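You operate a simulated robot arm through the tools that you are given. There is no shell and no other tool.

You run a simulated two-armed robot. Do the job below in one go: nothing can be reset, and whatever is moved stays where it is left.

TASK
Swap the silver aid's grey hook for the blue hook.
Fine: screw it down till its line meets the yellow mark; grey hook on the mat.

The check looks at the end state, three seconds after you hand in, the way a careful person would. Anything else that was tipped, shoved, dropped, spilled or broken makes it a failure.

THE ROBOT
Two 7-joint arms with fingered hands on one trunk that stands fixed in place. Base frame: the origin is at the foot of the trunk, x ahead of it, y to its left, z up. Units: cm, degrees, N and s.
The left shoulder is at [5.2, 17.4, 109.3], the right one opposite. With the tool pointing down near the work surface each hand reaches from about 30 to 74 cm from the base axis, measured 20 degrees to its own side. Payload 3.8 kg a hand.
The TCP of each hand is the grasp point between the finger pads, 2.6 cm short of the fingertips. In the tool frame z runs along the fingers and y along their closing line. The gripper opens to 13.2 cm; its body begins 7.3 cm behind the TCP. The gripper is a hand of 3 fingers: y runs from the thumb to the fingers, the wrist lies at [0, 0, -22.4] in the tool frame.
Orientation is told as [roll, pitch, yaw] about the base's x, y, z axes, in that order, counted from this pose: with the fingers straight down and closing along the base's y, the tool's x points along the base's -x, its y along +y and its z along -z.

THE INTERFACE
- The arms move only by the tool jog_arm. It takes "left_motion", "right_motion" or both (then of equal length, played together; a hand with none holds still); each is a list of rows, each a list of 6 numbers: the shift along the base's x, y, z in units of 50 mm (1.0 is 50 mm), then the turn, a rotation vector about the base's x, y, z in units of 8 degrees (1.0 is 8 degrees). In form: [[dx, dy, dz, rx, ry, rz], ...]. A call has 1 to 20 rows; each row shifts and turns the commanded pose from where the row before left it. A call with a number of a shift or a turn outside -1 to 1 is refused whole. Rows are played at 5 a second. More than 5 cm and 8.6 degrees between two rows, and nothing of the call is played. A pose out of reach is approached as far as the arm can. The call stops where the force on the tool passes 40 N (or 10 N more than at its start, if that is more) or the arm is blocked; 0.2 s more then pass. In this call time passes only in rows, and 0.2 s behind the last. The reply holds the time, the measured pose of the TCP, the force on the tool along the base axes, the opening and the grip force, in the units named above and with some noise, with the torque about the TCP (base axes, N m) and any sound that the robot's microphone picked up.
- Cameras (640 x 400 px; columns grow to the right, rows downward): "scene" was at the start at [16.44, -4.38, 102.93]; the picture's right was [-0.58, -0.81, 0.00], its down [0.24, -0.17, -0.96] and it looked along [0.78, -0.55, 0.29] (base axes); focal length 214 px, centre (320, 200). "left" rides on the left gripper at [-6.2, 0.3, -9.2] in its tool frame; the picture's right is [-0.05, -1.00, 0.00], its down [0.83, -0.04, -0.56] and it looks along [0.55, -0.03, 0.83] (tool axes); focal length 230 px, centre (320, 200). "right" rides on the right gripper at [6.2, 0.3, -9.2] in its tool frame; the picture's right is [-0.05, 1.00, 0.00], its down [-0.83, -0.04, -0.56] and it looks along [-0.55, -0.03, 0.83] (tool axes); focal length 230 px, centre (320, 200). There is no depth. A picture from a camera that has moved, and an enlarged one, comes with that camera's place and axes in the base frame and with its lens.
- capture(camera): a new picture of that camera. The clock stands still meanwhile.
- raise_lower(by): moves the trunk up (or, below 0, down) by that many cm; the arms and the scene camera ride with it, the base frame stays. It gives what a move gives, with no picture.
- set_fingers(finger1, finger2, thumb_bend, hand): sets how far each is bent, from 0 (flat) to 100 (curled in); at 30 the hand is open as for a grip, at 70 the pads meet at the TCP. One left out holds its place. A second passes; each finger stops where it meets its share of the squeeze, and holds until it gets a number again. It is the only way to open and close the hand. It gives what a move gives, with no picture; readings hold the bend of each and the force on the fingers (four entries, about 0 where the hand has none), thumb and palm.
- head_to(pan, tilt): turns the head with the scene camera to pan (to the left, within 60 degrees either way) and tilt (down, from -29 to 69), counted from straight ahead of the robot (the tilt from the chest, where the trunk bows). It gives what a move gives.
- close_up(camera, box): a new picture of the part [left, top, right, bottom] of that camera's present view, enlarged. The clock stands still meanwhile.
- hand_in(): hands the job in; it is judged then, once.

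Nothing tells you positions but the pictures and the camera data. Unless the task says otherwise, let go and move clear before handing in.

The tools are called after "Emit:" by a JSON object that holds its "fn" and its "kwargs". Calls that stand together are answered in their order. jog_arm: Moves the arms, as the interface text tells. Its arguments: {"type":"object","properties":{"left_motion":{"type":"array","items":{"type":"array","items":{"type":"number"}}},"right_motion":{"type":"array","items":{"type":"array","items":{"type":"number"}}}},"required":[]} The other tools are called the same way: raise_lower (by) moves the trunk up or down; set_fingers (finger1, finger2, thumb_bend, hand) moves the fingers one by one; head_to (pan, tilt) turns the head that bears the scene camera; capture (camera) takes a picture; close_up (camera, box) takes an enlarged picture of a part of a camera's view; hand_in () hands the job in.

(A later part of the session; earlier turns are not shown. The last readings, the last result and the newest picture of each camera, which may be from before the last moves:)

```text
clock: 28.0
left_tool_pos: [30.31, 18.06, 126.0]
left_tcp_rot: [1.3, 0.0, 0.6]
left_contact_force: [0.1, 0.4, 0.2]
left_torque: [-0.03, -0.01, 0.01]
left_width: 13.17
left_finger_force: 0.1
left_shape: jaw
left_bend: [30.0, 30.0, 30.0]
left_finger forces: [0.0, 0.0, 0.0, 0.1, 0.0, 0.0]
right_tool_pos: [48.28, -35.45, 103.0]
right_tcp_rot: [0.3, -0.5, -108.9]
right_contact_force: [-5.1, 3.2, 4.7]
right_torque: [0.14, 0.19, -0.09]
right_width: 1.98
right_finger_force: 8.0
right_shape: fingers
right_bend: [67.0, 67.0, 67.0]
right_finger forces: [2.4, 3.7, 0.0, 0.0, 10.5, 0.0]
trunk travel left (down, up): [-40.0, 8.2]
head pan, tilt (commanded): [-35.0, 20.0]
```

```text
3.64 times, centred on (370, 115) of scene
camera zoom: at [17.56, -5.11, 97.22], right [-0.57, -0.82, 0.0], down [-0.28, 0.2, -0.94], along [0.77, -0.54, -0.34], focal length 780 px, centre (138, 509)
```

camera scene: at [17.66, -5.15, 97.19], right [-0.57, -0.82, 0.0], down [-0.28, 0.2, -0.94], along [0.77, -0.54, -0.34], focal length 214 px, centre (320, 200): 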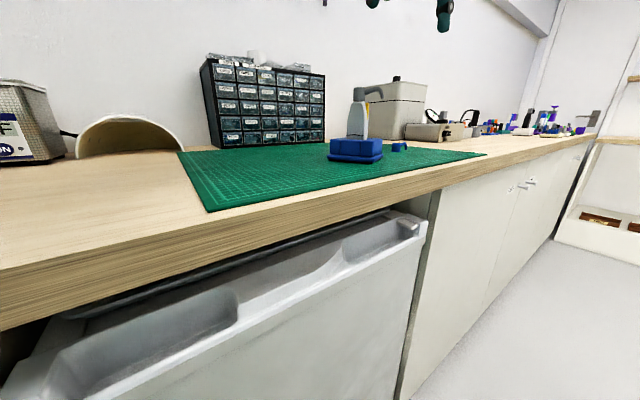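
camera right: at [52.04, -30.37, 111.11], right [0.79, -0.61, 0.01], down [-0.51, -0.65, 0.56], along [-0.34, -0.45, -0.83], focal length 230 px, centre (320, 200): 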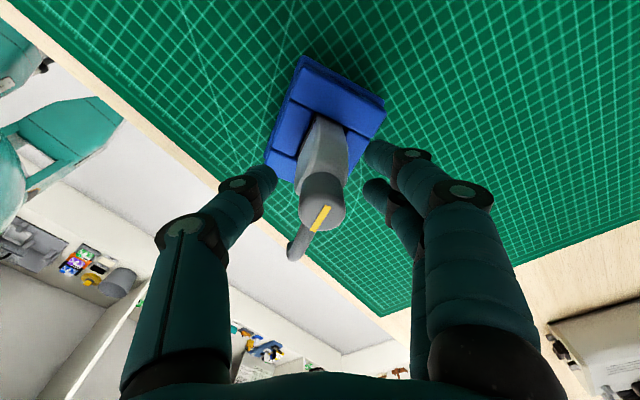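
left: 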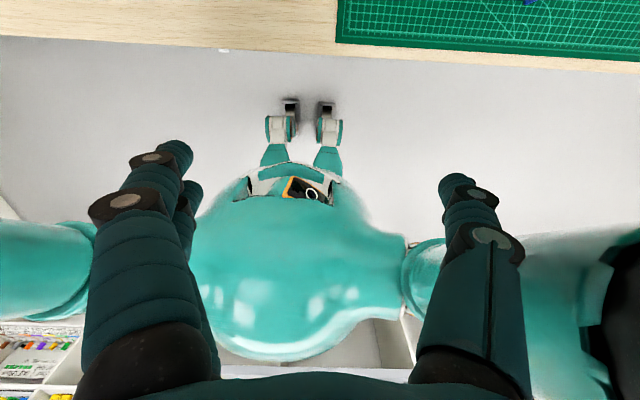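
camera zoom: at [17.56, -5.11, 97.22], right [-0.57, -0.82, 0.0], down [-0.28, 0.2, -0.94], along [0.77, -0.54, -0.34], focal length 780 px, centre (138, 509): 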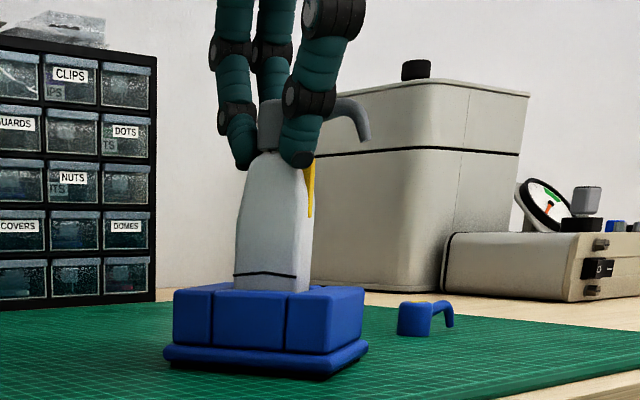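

The hand turned 16° but the collar mostly slipped in the fingers (line rotated in hand view). I'll squeeze harder and see whether the grip force grows.

Emit:
{"fn": "set_fingers", "kwargs": {"hand": "right", "finger1": 85, "finger2": 85, "thumb_bend": 85}}

```text
clock: 29.0
left_tool_pos: [30.21, 18.13, 126.05]
left_tcp_rot: [1.3, 0.1, 0.7]
left_contact_force: [0.7, -0.2, 0.0]
left_torque: [-0.03, -0.01, -0.03]
left_width: 13.2
left_finger_force: 0.1
left_shape: jaw
left_bend: [30.0, 30.0, 30.0]
left_finger forces: [0.0, 0.0, 0.0, 0.0, 0.1, 0.0]
right_tool_pos: [48.28, -35.43, 102.9]
right_tcp_rot: [0.4, -0.5, -108.9]
right_contact_force: [-2.1, -0.3, 5.5]
right_torque: [-0.08, 0.01, 0.13]
right_width: 1.55
right_finger_force: 24.1
right_shape: fingers
right_bend: [70.0, 71.0, 71.0]
right_finger forces: [14.4, 11.7, 0.1, 0.0, 22.1, 0.0]
trunk travel left (down, up): [-40.0, 8.2]
head pan, tilt (commanded): [-35.0, 20.0]
```

Grip force is now ~24 N. I check how the fingers sit, then turn again a little.

Emit:
{"fn": "close_up", "kwargs": {"camera": "right", "box": [250, 140, 410, 260]}}

Emit:
{"fn": "jog_arm", "kwargs": {"right_motion": [[0, 0, 0, 0, 0, 0.5], [0, 0, 0, 0, 0, 0.5]]}}

Emit:
{"fn": "close_up", "kwargs": {"camera": "right", "box": [250, 140, 410, 260]}}

Emit:
{"fn": "close_up", "kwargs": {"camera": "scene", "box": [310, 60, 430, 170]}}

```text
3.33 times, centred on (330, 200) of right
camera zoom: at [50.49, -29.69, 112.07], right [0.93, -0.37, 0.01], down [-0.31, -0.77, 0.56], along [-0.2, -0.52, -0.83], focal length 767 px, centre (287, 200)
```

zoom: 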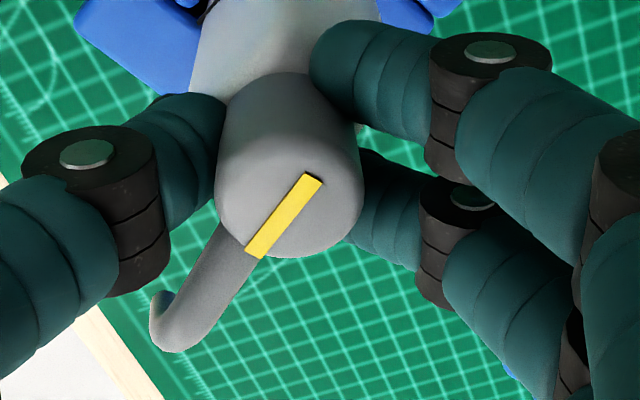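

```text
clock: 29.6
left_tool_pos: [30.31, 18.03, 126.04]
left_tcp_rot: [1.3, 0.0, 0.6]
left_contact_force: [0.4, 0.2, -0.1]
left_torque: [0.0, 0.0, 0.03]
left_width: 13.2
left_finger_force: 0.0
left_shape: jaw
left_bend: [30.0, 30.0, 30.0]
left_finger forces: [0.0, 0.0, 0.0, 0.0, 0.1, 0.1]
right_tool_pos: [48.25, -35.58, 102.85]
right_tcp_rot: [0.5, -0.5, -100.8]
right_contact_force: [-1.7, -4.2, 5.1]
right_torque: [-0.24, -0.03, -0.19]
right_width: 1.59
right_finger_force: 30.1
right_shape: fingers
right_bend: [70.0, 71.0, 71.0]
right_finger forces: [15.8, 23.6, 0.0, 0.1, 20.8, 0.0]
trunk travel left (down, up): [-40.0, 8.2]
head pan, tilt (commanded): [-35.0, 20.0]
```

```text
3.33 times, centred on (330, 200) of right
camera zoom: at [49.64, -29.48, 112.02], right [0.97, -0.24, 0.01], down [-0.2, -0.8, 0.56], along [-0.13, -0.55, -0.83], focal length 767 px, centre (287, 200)
```

zoom: 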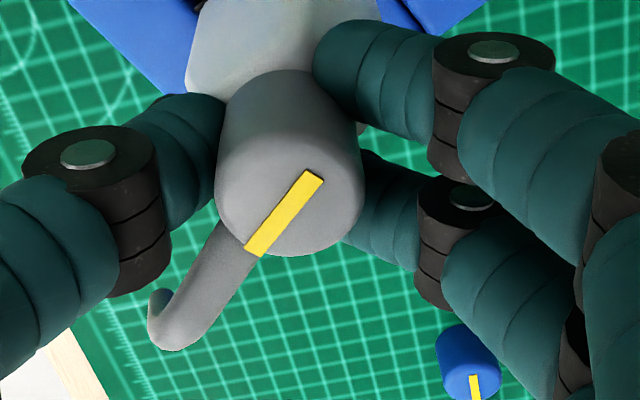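

```text
3.64 times, centred on (370, 115) of scene
camera zoom: at [17.59, -5.18, 97.2], right [-0.57, -0.82, 0.0], down [-0.28, 0.2, -0.94], along [0.77, -0.54, -0.34], focal length 780 px, centre (138, 509)
```

zoom: 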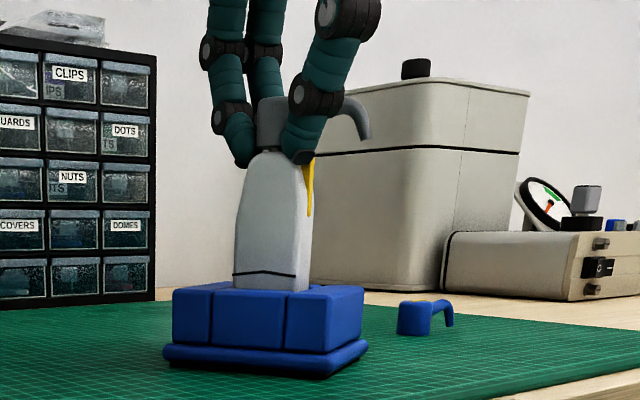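

The collar now follows the hand (line keeps its angle in the hand view). I check closely that the vise itself has not turned.

Emit:
{"fn": "close_up", "kwargs": {"camera": "scene", "box": [320, 130, 420, 170]}}

Emit:
{"fn": "close_up", "kwargs": {"camera": "scene", "box": [335, 80, 415, 130]}}

Emit:
{"fn": "capture", "kwargs": {"camera": "right"}}

```text
6.40 times, centred on (370, 150) of scene
camera zoom: at [17.59, -5.18, 97.2], right [-0.57, -0.82, 0.0], down [-0.28, 0.2, -0.94], along [0.77, -0.54, -0.34], focal length 1373 px, centre (0, 520)
```

zoom: 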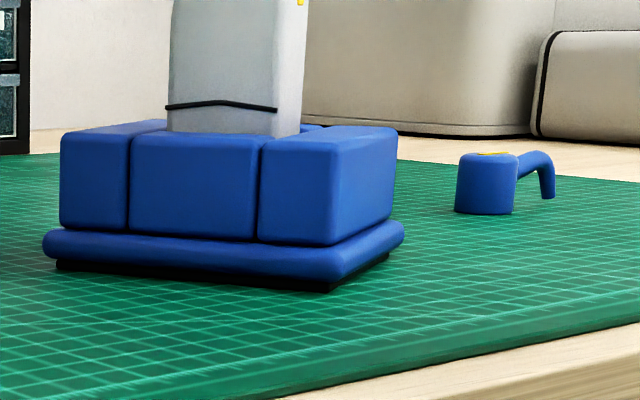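

```text
8.00 times, centred on (375, 105) of scene
camera zoom: at [17.59, -5.18, 97.2], right [-0.57, -0.82, 0.0], down [-0.28, 0.2, -0.94], along [0.77, -0.54, -0.34], focal length 1716 px, centre (-120, 960)
```

zoom: 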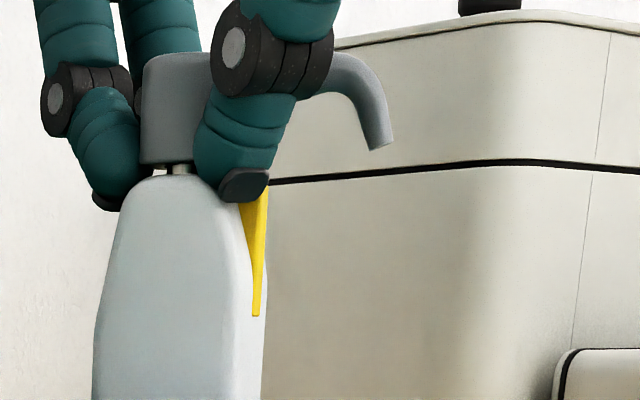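

```text
taken
camera right: at [49.64, -29.48, 112.02], right [0.97, -0.24, 0.01], down [-0.2, -0.8, 0.56], along [-0.13, -0.55, -0.83], focal length 230 px, centre (320, 200)
```

right: 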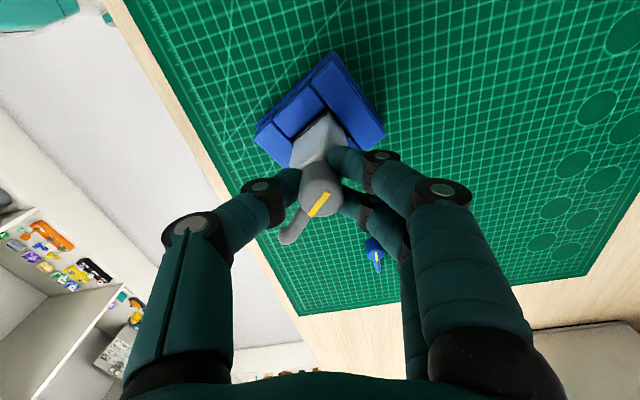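

The vise stayed put and the collar has risen slightly on its stud, so it is unscrewing. I continue turning counter-clockwise in moderate steps.

Emit:
{"fn": "jog_arm", "kwargs": {"right_motion": [[0, 0, 0, 0, 0, 0.6], [0, 0, 0, 0, 0, 0.6], [0, 0, 0, 0, 0, 0.6], [0, 0, 0, 0, 0, 0.6], [0, 0, 0, 0, 0, 0.6]]}}

Emit:
{"fn": "close_up", "kwargs": {"camera": "right", "box": [250, 140, 410, 260]}}

Emit:
{"fn": "close_up", "kwargs": {"camera": "scene", "box": [335, 80, 415, 130]}}

Emit:
{"fn": "close_up", "kwargs": {"camera": "scene", "box": [320, 130, 420, 170]}}

```text
clock: 30.8
left_tool_pos: [30.13, 17.91, 126.15]
left_tcp_rot: [1.4, 0.0, 0.7]
left_contact_force: [-0.2, 0.2, -0.4]
left_torque: [-0.02, 0.02, 0.03]
left_width: 13.22
left_finger_force: 0.0
left_shape: jaw
left_bend: [30.0, 30.0, 30.0]
left_finger forces: [0.0, 0.1, 0.1, 0.0, 0.0, 0.0]
right_tool_pos: [48.31, -35.63, 102.98]
right_tcp_rot: [0.4, -0.7, -76.9]
right_contact_force: [-4.2, -12.5, 13.1]
right_torque: [-0.45, 0.51, -0.51]
right_width: 1.88
right_finger_force: 49.1
right_shape: fingers
right_bend: [69.0, 71.0, 74.0]
right_finger forces: [15.2, 38.3, 0.0, 0.0, 45.2, 0.0]
trunk travel left (down, up): [-40.0, 8.2]
head pan, tilt (commanded): [-35.0, 20.0]
```

```text
3.33 times, centred on (330, 200) of right
camera zoom: at [46.94, -29.43, 112.13], right [0.98, 0.18, 0.01], down [0.14, -0.81, 0.56], along [0.11, -0.55, -0.83], focal length 767 px, centre (287, 200)
```

zoom: 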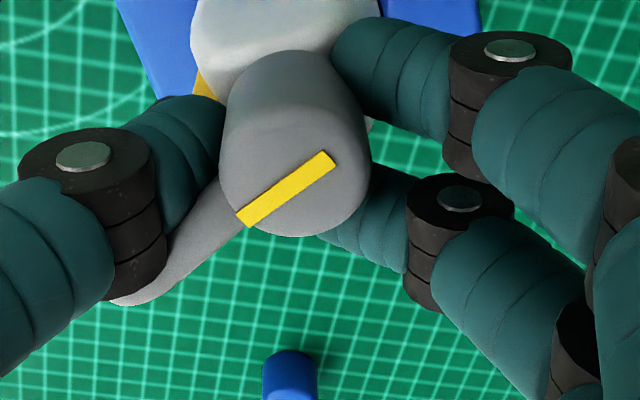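

```text
8.00 times, centred on (375, 105) of scene
camera zoom: at [17.52, -5.22, 97.23], right [-0.57, -0.82, 0.0], down [-0.28, 0.2, -0.94], along [0.77, -0.54, -0.34], focal length 1716 px, centre (-120, 960)
```

zoom: 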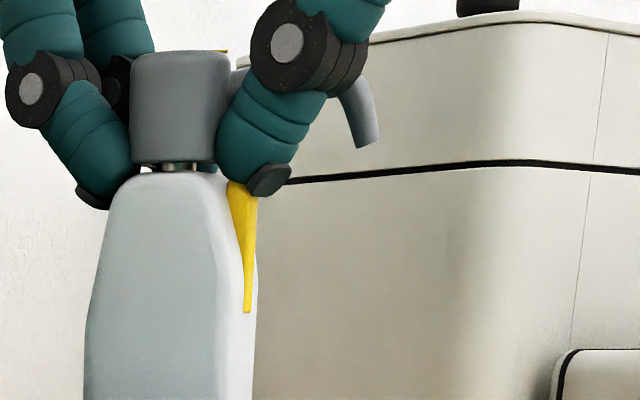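

```text
6.40 times, centred on (370, 150) of scene
camera zoom: at [17.52, -5.22, 97.23], right [-0.57, -0.82, 0.0], down [-0.28, 0.2, -0.94], along [0.77, -0.54, -0.34], focal length 1373 px, centre (0, 520)
```

zoom: 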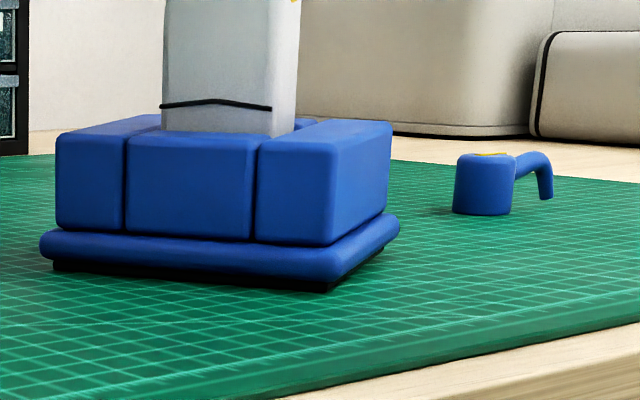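

The torque is ~0.5 Nm with some side load, and the vise seems to have crept about 1 mm, so I pause and look closely at the joint before continuing.

Emit:
{"fn": "close_up", "kwargs": {"camera": "scene", "box": [345, 90, 377, 110]}}

Emit:
{"fn": "close_up", "kwargs": {"camera": "right", "box": [230, 60, 390, 220]}}

```text
16.00 times, centred on (361, 100) of scene
camera zoom: at [17.52, -5.22, 97.23], right [-0.57, -0.82, 0.0], down [-0.28, 0.2, -0.94], along [0.77, -0.54, -0.34], focal length 3432 px, centre (-336, 1800)
```

zoom: 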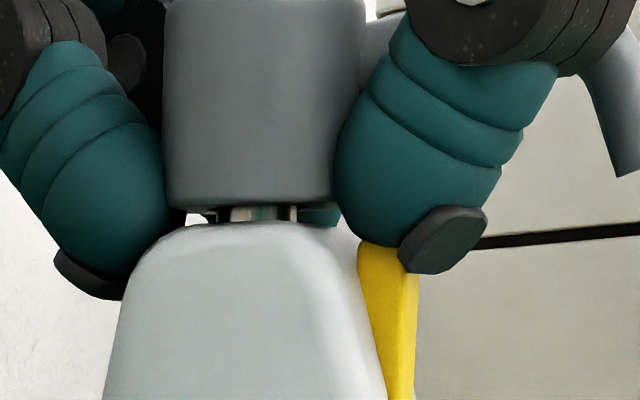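

```text
2.50 times, centred on (310, 140) of right
camera zoom: at [46.94, -29.43, 112.13], right [0.98, 0.18, 0.01], down [0.14, -0.81, 0.56], along [0.11, -0.55, -0.83], focal length 575 px, centre (345, 350)
```

zoom: 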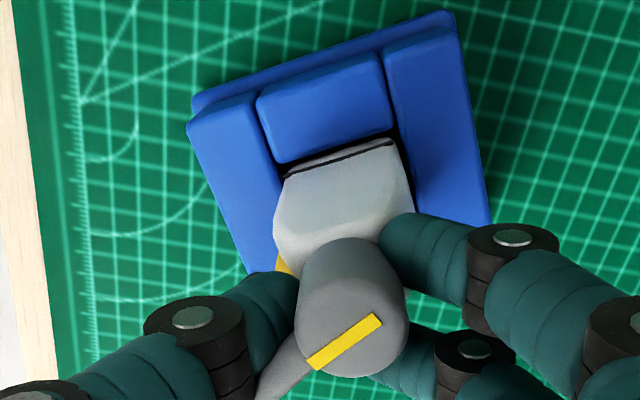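

The thumb tip is low enough to touch the yellow mark strip and is pressing on the hook arm. The hook has turned to about azimuth 232°. I'll open, raise 0.7 cm, turn back to yaw ≈ −105° and regrip higher.

Emit:
{"fn": "set_fingers", "kwargs": {"hand": "right", "finger1": 50, "finger2": 50, "thumb_bend": 50}}

Emit:
{"fn": "close_up", "kwargs": {"camera": "scene", "box": [310, 70, 430, 170]}}

Emit:
{"fn": "close_up", "kwargs": {"camera": "scene", "box": [320, 130, 420, 170]}}

```text
clock: 31.8
left_tool_pos: [30.35, 18.03, 126.08]
left_tcp_rot: [1.3, 0.1, 0.5]
left_contact_force: [0.4, -0.3, 0.7]
left_torque: [-0.01, -0.02, 0.02]
left_width: 13.18
left_finger_force: 0.1
left_shape: jaw
left_bend: [30.0, 30.0, 30.0]
left_finger forces: [0.0, 0.0, 0.0, 0.0, 0.0, 0.0]
right_tool_pos: [48.27, -35.49, 102.84]
right_tcp_rot: [0.3, -0.5, -76.8]
right_contact_force: [0.8, 0.2, -0.8]
right_torque: [0.0, -0.01, 0.01]
right_width: 6.73
right_finger_force: 0.1
right_shape: fingers
right_bend: [50.0, 50.0, 50.0]
right_finger forces: [0.1, 0.1, 0.0, 0.0, 0.0, 0.1]
trunk travel left (down, up): [-40.0, 8.2]
head pan, tilt (commanded): [-35.0, 20.0]
```

```text
4.00 times, centred on (370, 120) of scene
camera zoom: at [17.62, -5.17, 97.2], right [-0.57, -0.82, 0.0], down [-0.28, 0.2, -0.94], along [0.77, -0.54, -0.34], focal length 858 px, centre (120, 520)
```

zoom: 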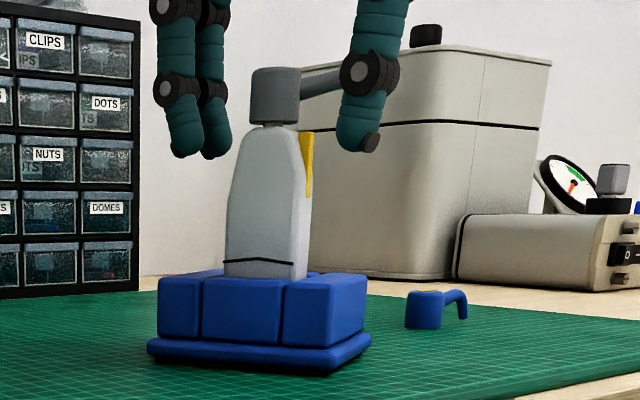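

```text
6.40 times, centred on (370, 150) of scene
camera zoom: at [17.62, -5.17, 97.2], right [-0.57, -0.82, 0.0], down [-0.28, 0.2, -0.94], along [0.77, -0.54, -0.34], focal length 1373 px, centre (0, 520)
```

zoom: 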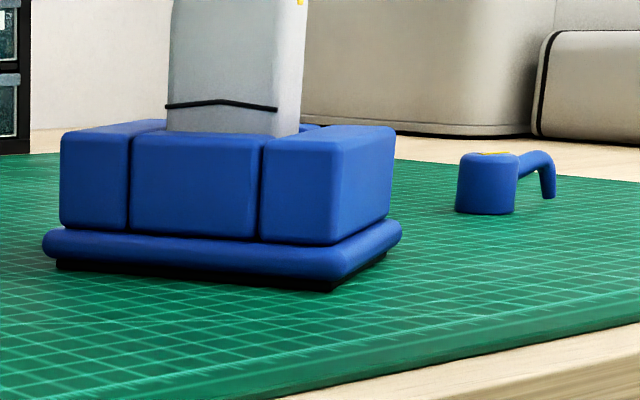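

Released cleanly; the vise is essentially where it was and the collar has come up about 1–2 mm. I go up 0.7 cm, turn back 28° and regrip.

Emit:
{"fn": "jog_arm", "kwargs": {"right_motion": [[0, 0, 0.07, 0, 0, -0.7], [0, 0, 0.07, 0, 0, -0.7], [0, 0, 0, 0, 0, -0.7], [0, 0, 0, 0, 0, -0.7], [0, 0, 0, 0, 0, -0.7]]}}

Emit:
{"fn": "set_fingers", "kwargs": {"hand": "right", "finger1": 63, "finger2": 63, "thumb_bend": 63}}

Emit:
{"fn": "close_up", "kwargs": {"camera": "right", "box": [250, 140, 410, 260]}}

Emit:
{"fn": "close_up", "kwargs": {"camera": "scene", "box": [340, 75, 388, 105]}}

```text
clock: 33.0
left_tool_pos: [30.29, 18.01, 126.03]
left_tcp_rot: [1.3, 0.1, 0.6]
left_contact_force: [0.6, -0.6, 1.1]
left_torque: [0.02, 0.01, -0.03]
left_width: 13.2
left_finger_force: 0.0
left_shape: jaw
left_bend: [30.0, 30.0, 30.0]
left_finger forces: [0.1, 0.1, 0.0, 0.1, 0.0, 0.0]
right_tool_pos: [48.32, -35.62, 103.51]
right_tcp_rot: [0.3, -0.4, -104.9]
right_contact_force: [0.2, 0.1, 0.8]
right_torque: [-0.04, -0.02, 0.04]
right_width: 6.68
right_finger_force: 0.1
right_shape: fingers
right_bend: [50.0, 50.0, 50.0]
right_finger forces: [0.1, 0.0, 0.1, 0.0, 0.1, 0.1]
trunk travel left (down, up): [-40.0, 8.2]
head pan, tilt (commanded): [-35.0, 20.0]
```

```text
clock: 34.0
left_tool_pos: [30.3, 18.01, 125.99]
left_tcp_rot: [1.3, 0.1, 0.6]
left_contact_force: [-0.2, 0.2, 0.1]
left_torque: [0.03, -0.02, -0.03]
left_width: 13.18
left_finger_force: 0.0
left_shape: jaw
left_bend: [30.0, 30.0, 30.0]
left_finger forces: [0.0, 0.1, 0.1, 0.0, 0.0, 0.0]
right_tool_pos: [48.26, -35.61, 103.75]
right_tcp_rot: [0.3, -0.5, -104.9]
right_contact_force: [0.6, -0.1, 0.1]
right_torque: [-0.02, -0.01, 0.01]
right_width: 2.6
right_finger_force: 0.0
right_shape: fingers
right_bend: [63.0, 63.0, 63.0]
right_finger forces: [0.1, 0.0, 0.1, 0.0, 0.0, 0.0]
trunk travel left (down, up): [-40.0, 8.2]
head pan, tilt (commanded): [-35.0, 20.0]
```

```text
3.33 times, centred on (330, 200) of right
camera zoom: at [50.1, -29.57, 112.71], right [0.95, -0.31, 0.01], down [-0.26, -0.79, 0.56], along [-0.17, -0.54, -0.83], focal length 767 px, centre (287, 200)
```

zoom: 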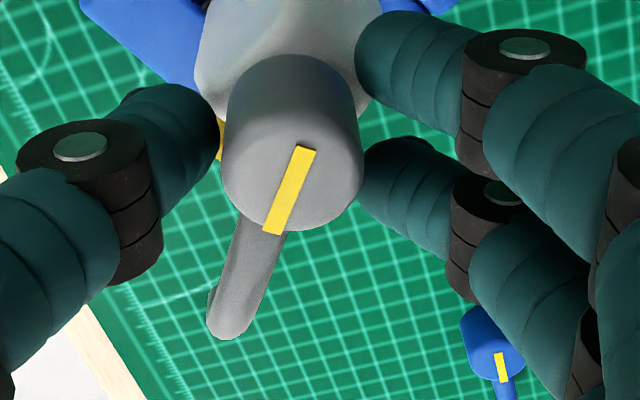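

```text
13.33 times, centred on (364, 90) of scene
camera zoom: at [17.64, -5.15, 97.2], right [-0.57, -0.82, 0.0], down [-0.28, 0.2, -0.94], along [0.77, -0.54, -0.34], focal length 2860 px, centre (-267, 1667)
```

zoom: 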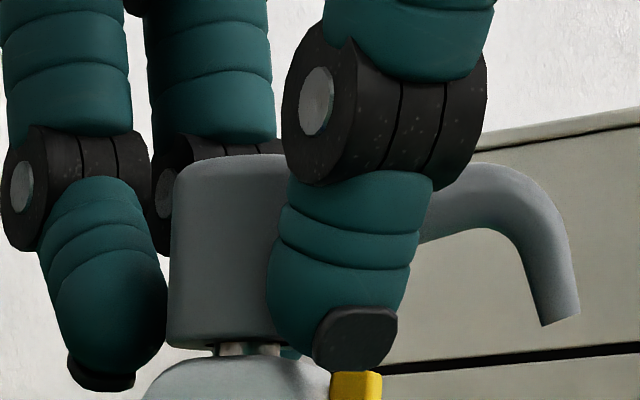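

Height is good now—the thumb tip clears the yellow mark. Small centring nudge, then a firm squeeze.

Emit:
{"fn": "jog_arm", "kwargs": {"right_motion": [[0.01, -0.02, 0, 0, 0, 0]]}}

Emit:
{"fn": "set_fingers", "kwargs": {"hand": "right", "finger1": 90, "finger2": 90, "thumb_bend": 90}}

Emit:
{"fn": "close_up", "kwargs": {"camera": "right", "box": [250, 140, 410, 260]}}

Emit:
{"fn": "close_up", "kwargs": {"camera": "scene", "box": [320, 75, 416, 165]}}

```text
clock: 34.4
left_tool_pos: [30.3, 17.98, 126.04]
left_tcp_rot: [1.4, 0.0, 0.6]
left_contact_force: [0.0, 0.3, 0.4]
left_torque: [0.0, 0.0, 0.02]
left_width: 13.19
left_finger_force: 0.1
left_shape: jaw
left_bend: [30.0, 30.0, 30.0]
left_finger forces: [0.1, 0.0, 0.1, 0.0, 0.1, 0.1]
right_tool_pos: [48.33, -35.79, 103.63]
right_tcp_rot: [0.2, -0.5, -104.8]
right_contact_force: [0.5, -0.3, 0.6]
right_torque: [0.0, -0.03, -0.01]
right_width: 2.64
right_finger_force: 0.0
right_shape: fingers
right_bend: [63.0, 63.0, 63.0]
right_finger forces: [0.0, 0.0, 0.0, 0.0, 0.1, 0.0]
trunk travel left (down, up): [-40.0, 8.2]
head pan, tilt (commanded): [-35.0, 20.0]
```

```text
clock: 35.4
left_tool_pos: [30.32, 18.04, 125.97]
left_tcp_rot: [1.3, 0.2, 0.6]
left_contact_force: [-0.6, -0.2, -0.2]
left_torque: [0.0, -0.01, 0.01]
left_width: 13.19
left_finger_force: 0.0
left_shape: jaw
left_bend: [30.0, 30.0, 30.0]
left_finger forces: [0.1, 0.0, 0.0, 0.1, 0.1, 0.1]
right_tool_pos: [48.41, -35.63, 103.68]
right_tcp_rot: [0.5, -0.6, -104.8]
right_contact_force: [0.9, 0.4, -0.5]
right_torque: [-0.02, -0.1, -0.03]
right_width: 1.67
right_finger_force: 21.4
right_shape: fingers
right_bend: [69.0, 71.0, 67.0]
right_finger forces: [11.6, 10.7, 0.1, 0.0, 19.8, 0.0]
trunk travel left (down, up): [-40.0, 8.2]
head pan, tilt (commanded): [-35.0, 20.0]
```

```text
3.33 times, centred on (330, 200) of right
camera zoom: at [50.18, -29.7, 112.73], right [0.95, -0.31, 0.01], down [-0.26, -0.79, 0.56], along [-0.17, -0.54, -0.83], focal length 767 px, centre (287, 200)
```

zoom: 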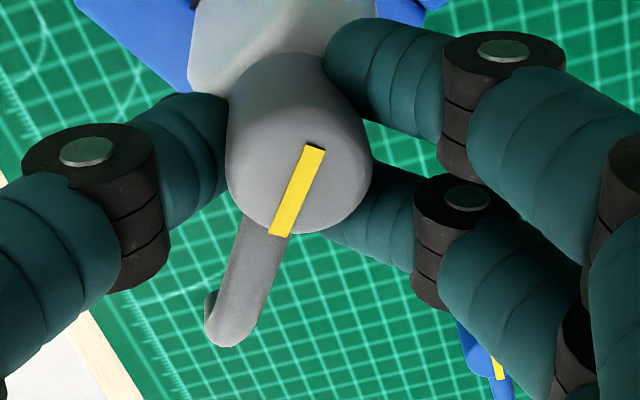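

```text
4.44 times, centred on (368, 120) of scene
camera zoom: at [17.65, -5.16, 97.2], right [-0.57, -0.82, 0.0], down [-0.28, 0.2, -0.94], along [0.77, -0.54, -0.34], focal length 953 px, centre (107, 556)
```

zoom: 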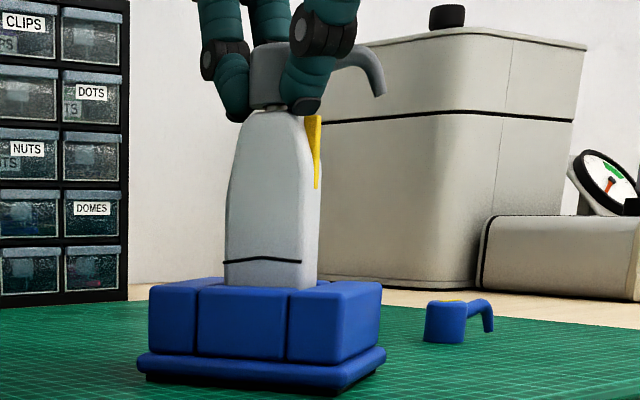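

Balanced grip at ~21 N with no side load. I turn 12° counter-clockwise and check.

Emit:
{"fn": "jog_arm", "kwargs": {"right_motion": [[0, 0, 0, 0, 0, 0.5], [0, 0, 0, 0, 0, 0.5], [0, 0, 0, 0, 0, 0.5]]}}

Emit:
{"fn": "close_up", "kwargs": {"camera": "right", "box": [250, 140, 410, 260]}}

Emit:
{"fn": "close_up", "kwargs": {"camera": "scene", "box": [320, 75, 416, 165]}}

```text
clock: 36.2
left_tool_pos: [30.3, 18.08, 126.01]
left_tcp_rot: [1.3, 0.1, 0.6]
left_contact_force: [0.0, 0.4, -0.4]
left_torque: [-0.02, 0.0, 0.04]
left_width: 13.2
left_finger_force: 0.1
left_shape: jaw
left_bend: [30.0, 30.0, 30.0]
left_finger forces: [0.1, 0.0, 0.0, 0.0, 0.1, 0.0]
right_tool_pos: [48.31, -35.7, 103.56]
right_tcp_rot: [0.3, -0.6, -92.8]
right_contact_force: [0.7, -0.1, -0.7]
right_torque: [0.03, -0.06, -0.03]
right_width: 1.68
right_finger_force: 21.3
right_shape: fingers
right_bend: [70.0, 71.0, 67.0]
right_finger forces: [11.6, 10.9, 0.0, 0.1, 20.2, 0.0]
trunk travel left (down, up): [-40.0, 8.2]
head pan, tilt (commanded): [-35.0, 20.0]
```

```text
3.33 times, centred on (330, 200) of right
camera zoom: at [48.89, -29.38, 112.67], right [0.99, -0.1, 0.01], down [-0.09, -0.82, 0.56], along [-0.05, -0.56, -0.83], focal length 767 px, centre (287, 200)
```

zoom: 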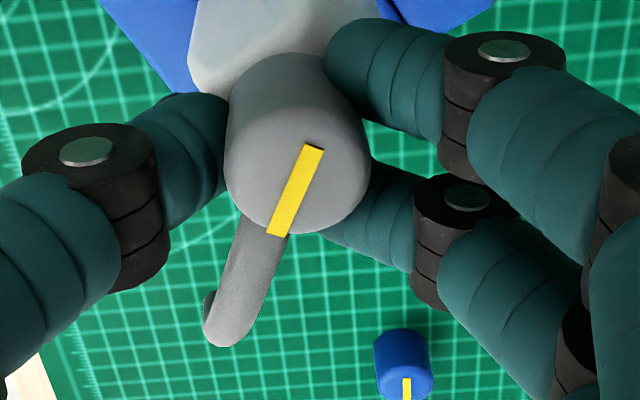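

```text
4.44 times, centred on (368, 120) of scene
camera zoom: at [17.65, -5.16, 97.19], right [-0.57, -0.82, 0.0], down [-0.28, 0.2, -0.94], along [0.77, -0.54, -0.34], focal length 953 px, centre (107, 556)
```

zoom: 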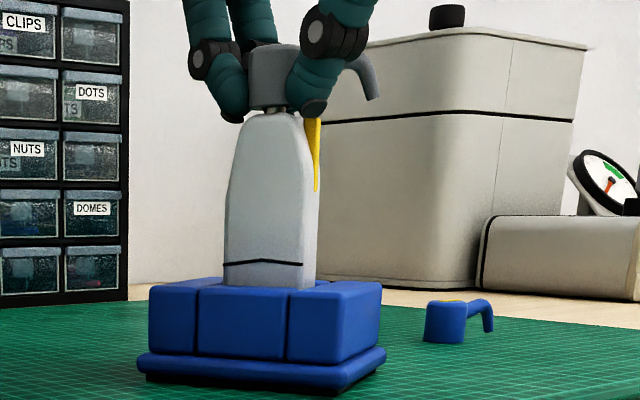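

The collar now turns with the hand with almost no torque. I want to be sure the aid's body isn't being lifted or turned in the vise, so I compare with the earlier close-up.

Emit:
{"fn": "close_up", "kwargs": {"camera": "scene", "box": [320, 130, 420, 170]}}

Emit:
{"fn": "close_up", "kwargs": {"camera": "scene", "box": [345, 90, 377, 110]}}

```text
6.40 times, centred on (370, 150) of scene
camera zoom: at [17.65, -5.16, 97.19], right [-0.57, -0.82, 0.0], down [-0.28, 0.2, -0.94], along [0.77, -0.54, -0.34], focal length 1373 px, centre (0, 520)
```

zoom: 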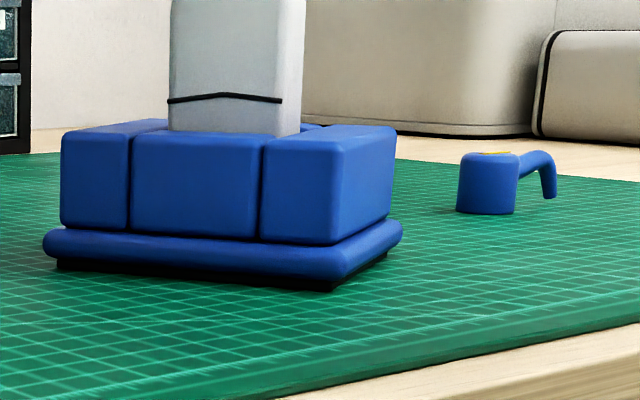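

```text
16.00 times, centred on (361, 100) of scene
camera zoom: at [17.65, -5.16, 97.19], right [-0.57, -0.82, 0.0], down [-0.28, 0.2, -0.94], along [0.77, -0.54, -0.34], focal length 3432 px, centre (-336, 1800)
```

zoom: 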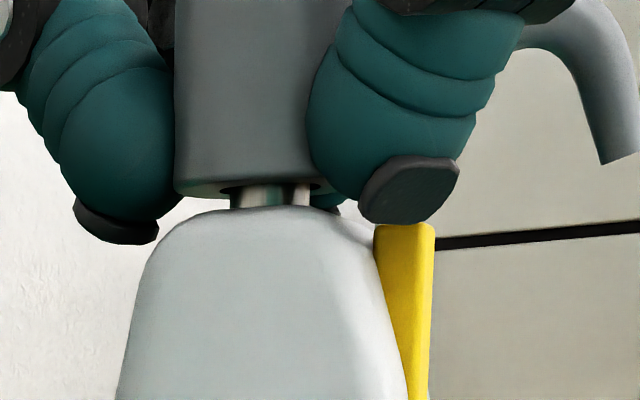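

The body has been drawn up ~2 mm in its slot by the curling fingers; it is held against turning but not against lifting. I lower the hand 1 mm and keep turning so the thread pushes the aid back down.

Emit:
{"fn": "jog_arm", "kwargs": {"right_motion": [[0, 0, -0.03, 0, 0, 0.5], [0, 0, 0, 0, 0, 0.7], [0, 0, 0, 0, 0, 0.7], [0, 0, 0, 0, 0, 0.7], [0, 0, 0, 0, 0, 0.7], [0, 0, 0, 0, 0, 0.7]]}}

Emit:
{"fn": "close_up", "kwargs": {"camera": "right", "box": [250, 140, 410, 260]}}

Emit:
{"fn": "close_up", "kwargs": {"camera": "scene", "box": [320, 75, 416, 165]}}

Emit:
{"fn": "close_up", "kwargs": {"camera": "scene", "box": [345, 90, 377, 110]}}

```text
clock: 37.6
left_tool_pos: [30.38, 18.0, 125.95]
left_tcp_rot: [1.3, 0.1, 0.6]
left_contact_force: [-0.2, -0.2, 0.4]
left_torque: [0.02, -0.02, 0.01]
left_width: 13.21
left_finger_force: 0.0
left_shape: jaw
left_bend: [30.0, 30.0, 30.0]
left_finger forces: [0.1, 0.0, 0.1, 0.0, 0.1, 0.0]
right_tool_pos: [48.36, -35.63, 103.38]
right_tcp_rot: [0.4, -0.6, -60.6]
right_contact_force: [1.6, -3.1, 0.6]
right_torque: [0.02, -0.12, 0.0]
right_width: 1.7
right_finger_force: 22.3
right_shape: fingers
right_bend: [70.0, 72.0, 67.0]
right_finger forces: [11.5, 11.6, 0.0, 0.0, 20.6, 0.1]
trunk travel left (down, up): [-40.0, 8.2]
head pan, tilt (commanded): [-35.0, 20.0]
```

```text
3.33 times, centred on (330, 200) of right
camera zoom: at [45.47, -30.02, 112.56], right [0.9, 0.44, 0.01], down [0.36, -0.74, 0.56], along [0.25, -0.5, -0.83], focal length 767 px, centre (287, 200)
```

zoom: 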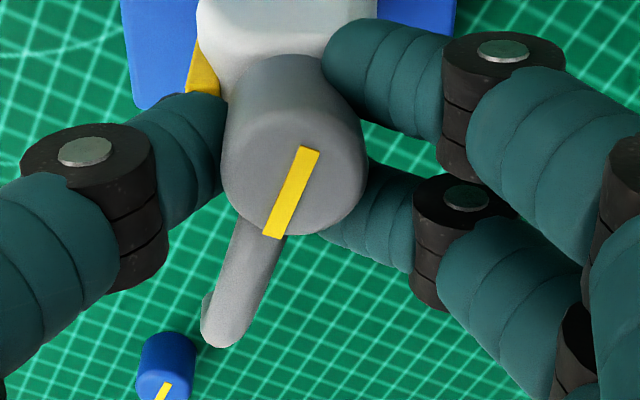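

```text
4.44 times, centred on (368, 120) of scene
camera zoom: at [17.65, -5.18, 97.19], right [-0.57, -0.82, 0.0], down [-0.28, 0.2, -0.94], along [0.77, -0.54, -0.34], focal length 953 px, centre (107, 556)
```

zoom: 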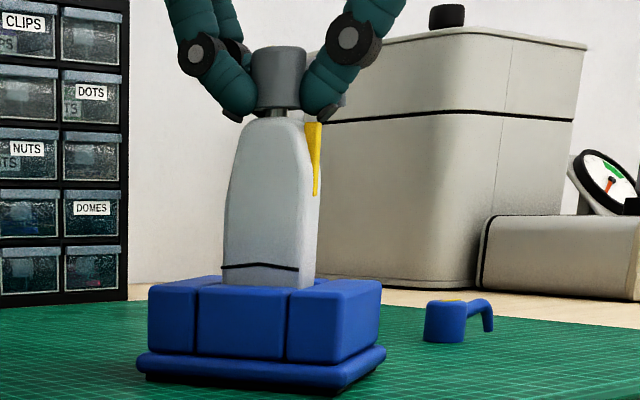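

```text
16.00 times, centred on (361, 100) of scene
camera zoom: at [17.65, -5.18, 97.19], right [-0.57, -0.82, 0.0], down [-0.28, 0.2, -0.94], along [0.77, -0.54, -0.34], focal length 3432 px, centre (-336, 1800)
```

zoom: 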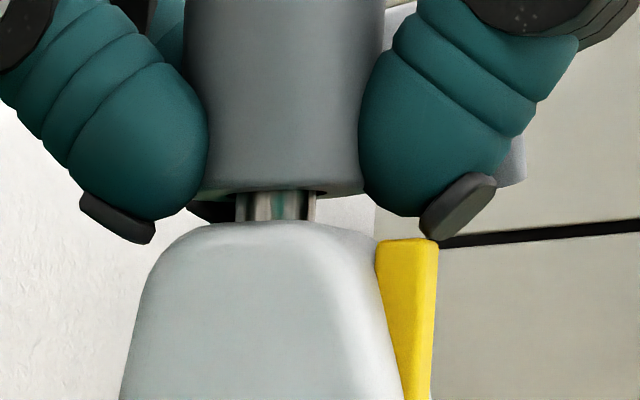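

Good: it turns freely and the aid's body is back down in its slot; the rise is roughly 1 cm per turn. I continue, raising the hand in step.

Emit:
{"fn": "jog_arm", "kwargs": {"right_motion": [[0, 0, 0.003, 0, 0, 0.8], [0, 0, 0.003, 0, 0, 0.8], [0, 0, 0.003, 0, 0, 0.8], [0, 0, 0.003, 0, 0, 0.8], [0, 0, 0.003, 0, 0, 0.8], [0, 0, 0.003, 0, 0, 0.8], [0, 0, 0.003, 0, 0, 0.8], [0, 0, 0.003, 0, 0, 0.8]]}}

Emit:
{"fn": "close_up", "kwargs": {"camera": "scene", "box": [320, 75, 416, 165]}}

Emit:
{"fn": "close_up", "kwargs": {"camera": "right", "box": [250, 140, 410, 260]}}

```text
clock: 39.4
left_tool_pos: [30.43, 17.99, 125.91]
left_tcp_rot: [1.4, 0.2, 0.6]
left_contact_force: [-1.0, 0.4, 0.4]
left_torque: [-0.02, 0.01, -0.01]
left_width: 13.18
left_finger_force: 0.1
left_shape: jaw
left_bend: [30.0, 30.0, 30.0]
left_finger forces: [0.1, 0.0, 0.0, 0.1, 0.0, 0.0]
right_tool_pos: [48.47, -35.71, 103.54]
right_tcp_rot: [0.3, -0.5, -9.5]
right_contact_force: [8.6, -0.7, 4.9]
right_torque: [0.08, -0.15, -0.02]
right_width: 1.65
right_finger_force: 23.2
right_shape: fingers
right_bend: [70.0, 72.0, 68.0]
right_finger forces: [10.7, 14.6, 0.0, 0.0, 21.5, 0.0]
trunk travel left (down, up): [-40.0, 8.2]
head pan, tilt (commanded): [-35.0, 20.0]
```

```text
4.44 times, centred on (368, 120) of scene
camera zoom: at [17.69, -5.15, 97.19], right [-0.57, -0.82, 0.0], down [-0.28, 0.2, -0.94], along [0.77, -0.54, -0.34], focal length 953 px, centre (107, 556)
```

zoom: 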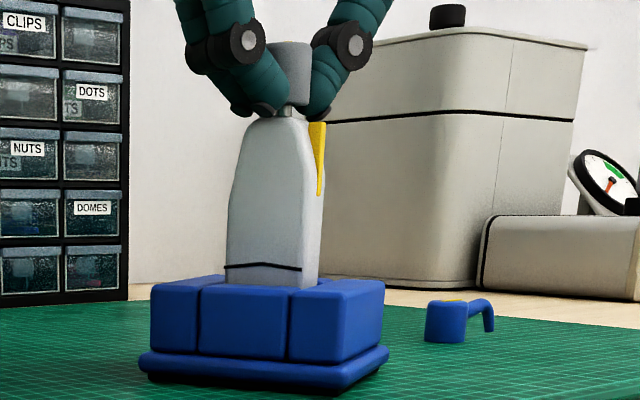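

```text
3.33 times, centred on (330, 200) of right
camera zoom: at [42.24, -34.31, 112.65], right [0.22, 0.98, 0.01], down [0.81, -0.18, 0.56], along [0.55, -0.12, -0.83], focal length 767 px, centre (287, 200)
```

zoom: 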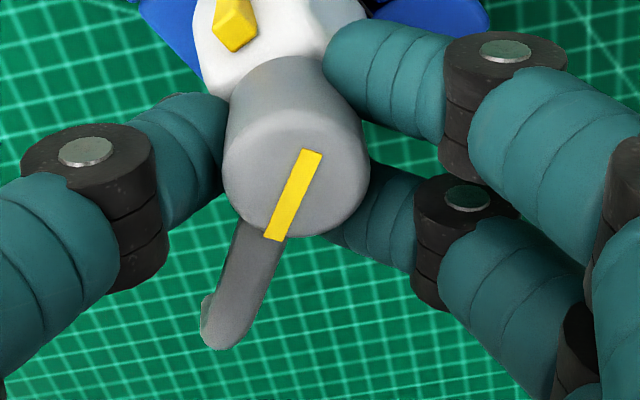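

A side load of 8.6 N built up because the collar sits ~1.8 mm off the tool axis, so the hand must orbit to compensate. I relieve it now by shifting +x.

Emit:
{"fn": "jog_arm", "kwargs": {"right_motion": [[0.03, -0.004, 0.004, 0, 0, 0]]}}

```text
clock: 39.8
left_tool_pos: [30.3, 17.94, 126.17]
left_tcp_rot: [1.4, 0.1, 0.6]
left_contact_force: [0.8, -0.5, -0.2]
left_torque: [0.02, -0.01, 0.0]
left_width: 13.18
left_finger_force: 0.1
left_shape: jaw
left_bend: [30.0, 30.0, 30.0]
left_finger forces: [0.0, 0.1, 0.1, 0.0, 0.0, 0.1]
right_tool_pos: [48.54, -35.61, 103.56]
right_tcp_rot: [0.4, -0.3, -9.7]
right_contact_force: [0.0, -0.3, 0.3]
right_torque: [0.0, 0.01, 0.05]
right_width: 1.67
right_finger_force: 22.0
right_shape: fingers
right_bend: [70.0, 72.0, 68.0]
right_finger forces: [11.5, 11.3, 0.0, 0.1, 20.6, 0.0]
trunk travel left (down, up): [-40.0, 8.2]
head pan, tilt (commanded): [-35.0, 20.0]
```

The side load vanished. I continue with orbit compensation and a matched rise.

Emit:
{"fn": "jog_arm", "kwargs": {"right_motion": [[0.0022, 0.0025, 0.0033, 0, 0, 0.75], [0.002, 0.0028, 0.0033, 0, 0, 0.75], [0.0018, 0.003, 0.0033, 0, 0, 0.75], [0.0016, 0.0032, 0.0033, 0, 0, 0.75], [0.0014, 0.0033, 0.0033, 0, 0, 0.75], [0.0012, 0.0034, 0.0033, 0, 0, 0.75], [0.001, 0.0035, 0.0033, 0, 0, 0.75], [0.0008, 0.0035, 0.0033, 0, 0, 0.75], [0.0005, 0.0035, 0.0033, 0, 0, 0.75], [0.0002, 0.0036, 0.0033, 0, 0, 0.75]]}}

Emit:
{"fn": "close_up", "kwargs": {"camera": "scene", "box": [320, 75, 416, 165]}}

Emit:
{"fn": "close_up", "kwargs": {"camera": "right", "box": [250, 140, 410, 260]}}

```text
clock: 42.0
left_tool_pos: [30.37, 18.1, 125.93]
left_tcp_rot: [1.2, 0.1, 0.6]
left_contact_force: [-0.9, -1.0, 0.4]
left_torque: [0.04, -0.01, 0.03]
left_width: 13.19
left_finger_force: 0.1
left_shape: jaw
left_bend: [30.0, 30.0, 30.0]
left_finger forces: [0.1, 0.1, 0.1, 0.1, 0.0, 0.1]
right_tool_pos: [48.6, -35.49, 103.71]
right_tcp_rot: [0.3, -0.5, 50.6]
right_contact_force: [0.6, -1.1, -0.1]
right_torque: [0.03, 0.0, 0.0]
right_width: 1.68
right_finger_force: 22.2
right_shape: fingers
right_bend: [70.0, 72.0, 68.0]
right_finger forces: [11.6, 11.4, 0.0, 0.1, 20.7, 0.1]
trunk travel left (down, up): [-40.0, 8.2]
head pan, tilt (commanded): [-35.0, 20.0]
```

```text
4.44 times, centred on (368, 120) of scene
camera zoom: at [17.64, -5.15, 97.2], right [-0.57, -0.82, 0.0], down [-0.28, 0.2, -0.94], along [0.77, -0.54, -0.34], focal length 953 px, centre (107, 556)
```

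zoom: 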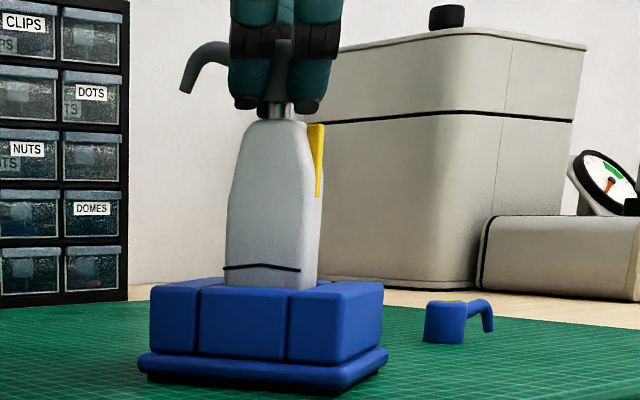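

```text
3.33 times, centred on (330, 200) of right
camera zoom: at [44.41, -40.1, 112.85], right [-0.74, 0.68, 0.01], down [0.56, 0.61, 0.56], along [0.38, 0.42, -0.83], focal length 767 px, centre (287, 200)
```

zoom: 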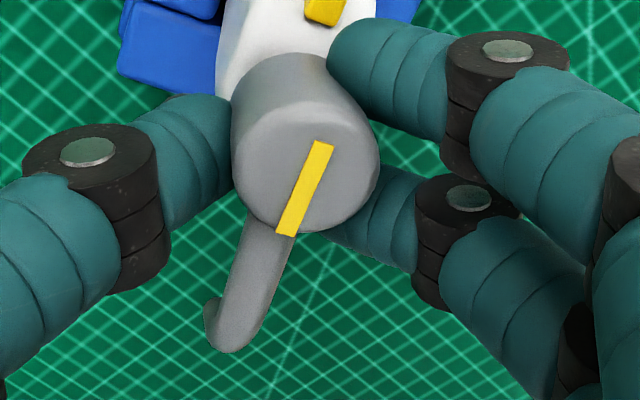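

Smooth, nearly no load. Another 60° with the same compensation.

Emit:
{"fn": "jog_arm", "kwargs": {"right_motion": [[-0.0002, 0.0036, 0.0033, 0, 0, 0.75], [-0.0008, 0.0035, 0.0033, 0, 0, 0.75], [-0.0012, 0.0033, 0.0033, 0, 0, 0.75], [-0.0016, 0.0032, 0.0033, 0, 0, 0.75], [-0.002, 0.003, 0.0033, 0, 0, 0.75], [-0.0023, 0.0028, 0.0033, 0, 0, 0.75], [-0.0026, 0.0025, 0.0033, 0, 0, 0.75], [-0.003, 0.0022, 0.0033, 0, 0, 0.75], [-0.0033, 0.002, 0.0033, 0, 0, 0.75], [-0.0034, 0.0016, 0.0033, 0, 0, 0.75]]}}

Emit:
{"fn": "close_up", "kwargs": {"camera": "scene", "box": [320, 75, 416, 165]}}

Emit:
{"fn": "close_up", "kwargs": {"camera": "right", "box": [250, 140, 410, 260]}}

```text
clock: 44.2
left_tool_pos: [30.25, 18.04, 126.11]
left_tcp_rot: [1.3, 0.1, 0.6]
left_contact_force: [0.2, -0.3, -0.9]
left_torque: [0.0, 0.0, -0.02]
left_width: 13.22
left_finger_force: 0.0
left_shape: jaw
left_bend: [30.0, 30.0, 30.0]
left_finger forces: [0.0, 0.1, 0.0, 0.0, 0.1, 0.0]
right_tool_pos: [48.41, -35.31, 104.0]
right_tcp_rot: [0.3, -0.5, 110.6]
right_contact_force: [0.0, -0.9, -0.2]
right_torque: [-0.03, 0.0, 0.0]
right_width: 1.67
right_finger_force: 22.1
right_shape: fingers
right_bend: [70.0, 72.0, 68.0]
right_finger forces: [11.6, 11.5, 0.1, 0.0, 20.7, 0.1]
trunk travel left (down, up): [-40.0, 8.2]
head pan, tilt (commanded): [-35.0, 20.0]
```

```text
4.44 times, centred on (368, 120) of scene
camera zoom: at [17.64, -5.15, 97.2], right [-0.57, -0.82, 0.0], down [-0.28, 0.2, -0.94], along [0.77, -0.54, -0.34], focal length 953 px, centre (107, 556)
```

zoom: 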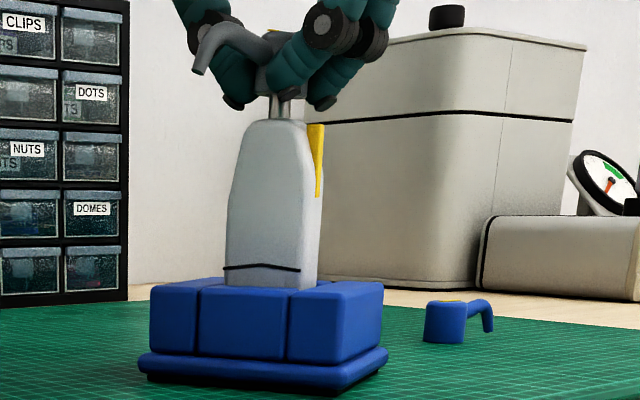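

```text
3.33 times, centred on (330, 200) of right
camera zoom: at [50.31, -41.19, 113.08], right [-0.95, -0.3, 0.01], down [-0.25, 0.79, 0.56], along [-0.17, 0.53, -0.83], focal length 767 px, centre (287, 200)
```

zoom: 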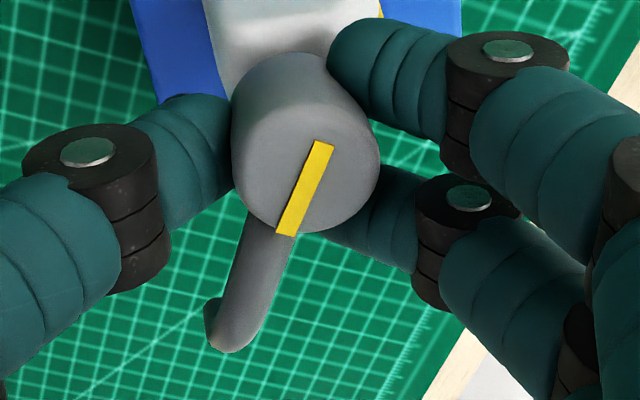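

Emit:
{"fn": "close_up", "kwargs": {"camera": "scene", "box": [345, 85, 385, 110]}}

Emit:
{"fn": "close_up", "kwargs": {"camera": "scene", "box": [320, 130, 420, 170]}}

```text
16.00 times, centred on (365, 98) of scene
camera zoom: at [17.64, -5.15, 97.2], right [-0.57, -0.82, 0.0], down [-0.28, 0.2, -0.94], along [0.77, -0.54, -0.34], focal length 3432 px, centre (-400, 1840)
```

zoom: 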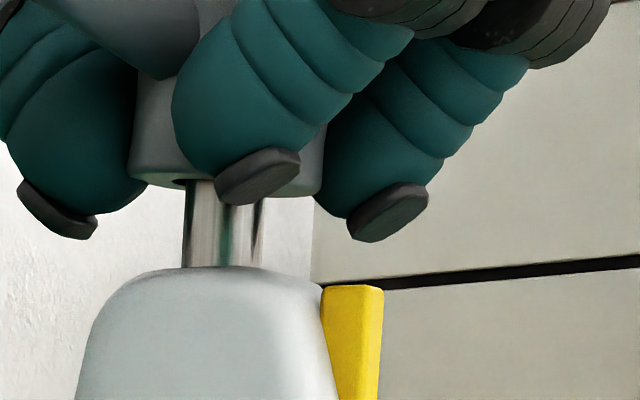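

```text
6.40 times, centred on (370, 150) of scene
camera zoom: at [17.64, -5.15, 97.2], right [-0.57, -0.82, 0.0], down [-0.28, 0.2, -0.94], along [0.77, -0.54, -0.34], focal length 1373 px, centre (0, 520)
```

zoom: 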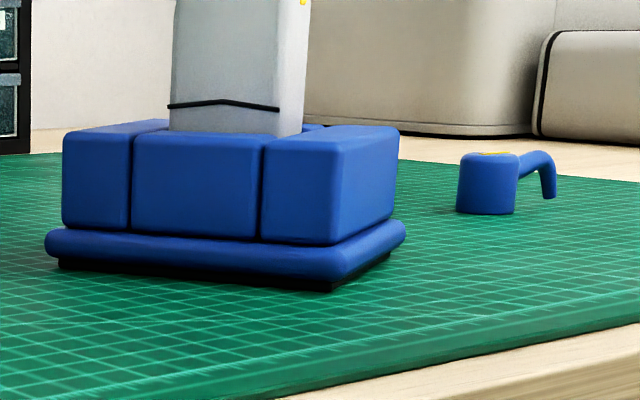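

The collar is up about 0.9 cm on the stud and the vise and body are in their original place. Another 60° counter-clockwise.

Emit:
{"fn": "jog_arm", "kwargs": {"right_motion": [[-0.0035, 0.0012, 0.0035, 0, 0, 0.75], [-0.0036, 0.0008, 0.0035, 0, 0, 0.75], [-0.0036, 0.0004, 0.0035, 0, 0, 0.75], [-0.0036, 0, 0.0035, 0, 0, 0.75], [-0.0036, -0.0004, 0.0035, 0, 0, 0.75], [-0.0035, -0.0008, 0.0035, 0, 0, 0.75], [-0.0034, -0.0012, 0.0035, 0, 0, 0.75], [-0.0033, -0.0015, 0.0035, 0, 0, 0.75], [-0.0032, -0.0018, 0.0035, 0, 0, 0.75], [-0.003, -0.002, 0.0035, 0, 0, 0.75]]}}

Emit:
{"fn": "close_up", "kwargs": {"camera": "scene", "box": [320, 75, 416, 165]}}

Emit:
{"fn": "close_up", "kwargs": {"camera": "scene", "box": [345, 85, 385, 110]}}

Emit:
{"fn": "close_up", "kwargs": {"camera": "right", "box": [250, 140, 410, 260]}}

```text
clock: 46.4
left_tool_pos: [30.28, 18.13, 125.94]
left_tcp_rot: [1.3, 0.1, 0.5]
left_contact_force: [0.1, 0.0, -0.1]
left_torque: [-0.05, 0.02, -0.02]
left_width: 13.2
left_finger_force: 0.1
left_shape: jaw
left_bend: [30.0, 30.0, 30.0]
left_finger forces: [0.0, 0.1, 0.1, 0.0, 0.1, 0.1]
right_tool_pos: [48.35, -35.43, 104.12]
right_tcp_rot: [0.3, -0.6, 170.5]
right_contact_force: [-0.1, -0.4, -0.4]
right_torque: [-0.02, -0.01, 0.0]
right_width: 1.65
right_finger_force: 22.6
right_shape: fingers
right_bend: [70.0, 72.0, 68.0]
right_finger forces: [11.7, 11.5, 0.0, 0.0, 20.7, 0.0]
trunk travel left (down, up): [-40.0, 8.2]
head pan, tilt (commanded): [-35.0, 20.0]
```

```text
4.44 times, centred on (368, 120) of scene
camera zoom: at [17.64, -5.16, 97.2], right [-0.57, -0.82, 0.0], down [-0.28, 0.2, -0.94], along [0.77, -0.54, -0.34], focal length 953 px, centre (107, 556)
```

zoom: 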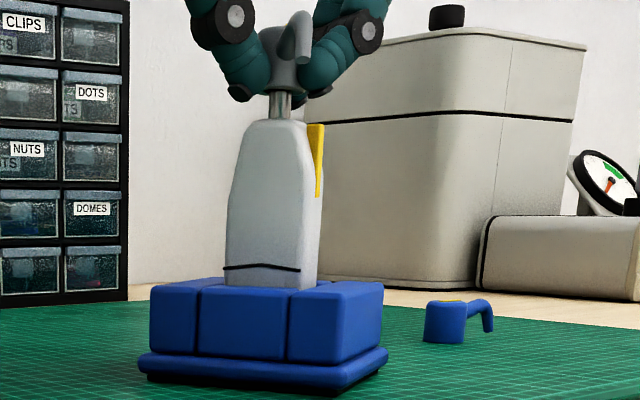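

```text
16.00 times, centred on (365, 98) of scene
camera zoom: at [17.64, -5.16, 97.2], right [-0.57, -0.82, 0.0], down [-0.28, 0.2, -0.94], along [0.77, -0.54, -0.34], focal length 3432 px, centre (-400, 1840)
```

zoom: 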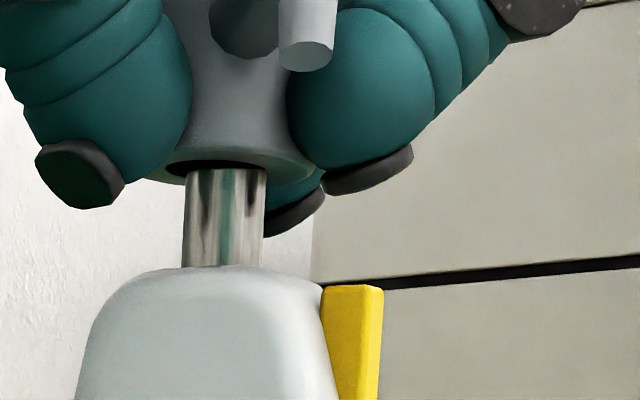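

```text
3.33 times, centred on (330, 200) of right
camera zoom: at [54.36, -36.61, 113.24], right [-0.22, -0.98, 0.01], down [-0.81, 0.18, 0.56], along [-0.55, 0.12, -0.83], focal length 767 px, centre (287, 200)
```

zoom: 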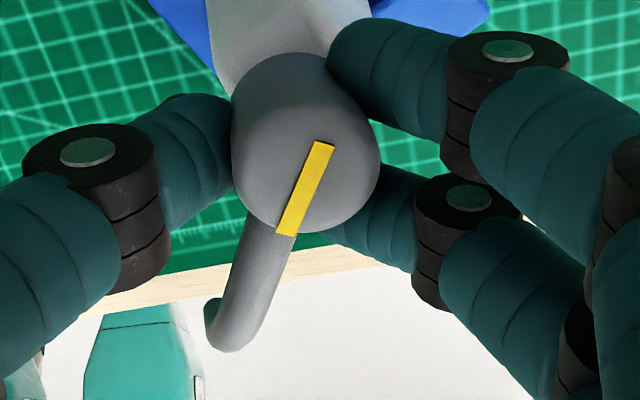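

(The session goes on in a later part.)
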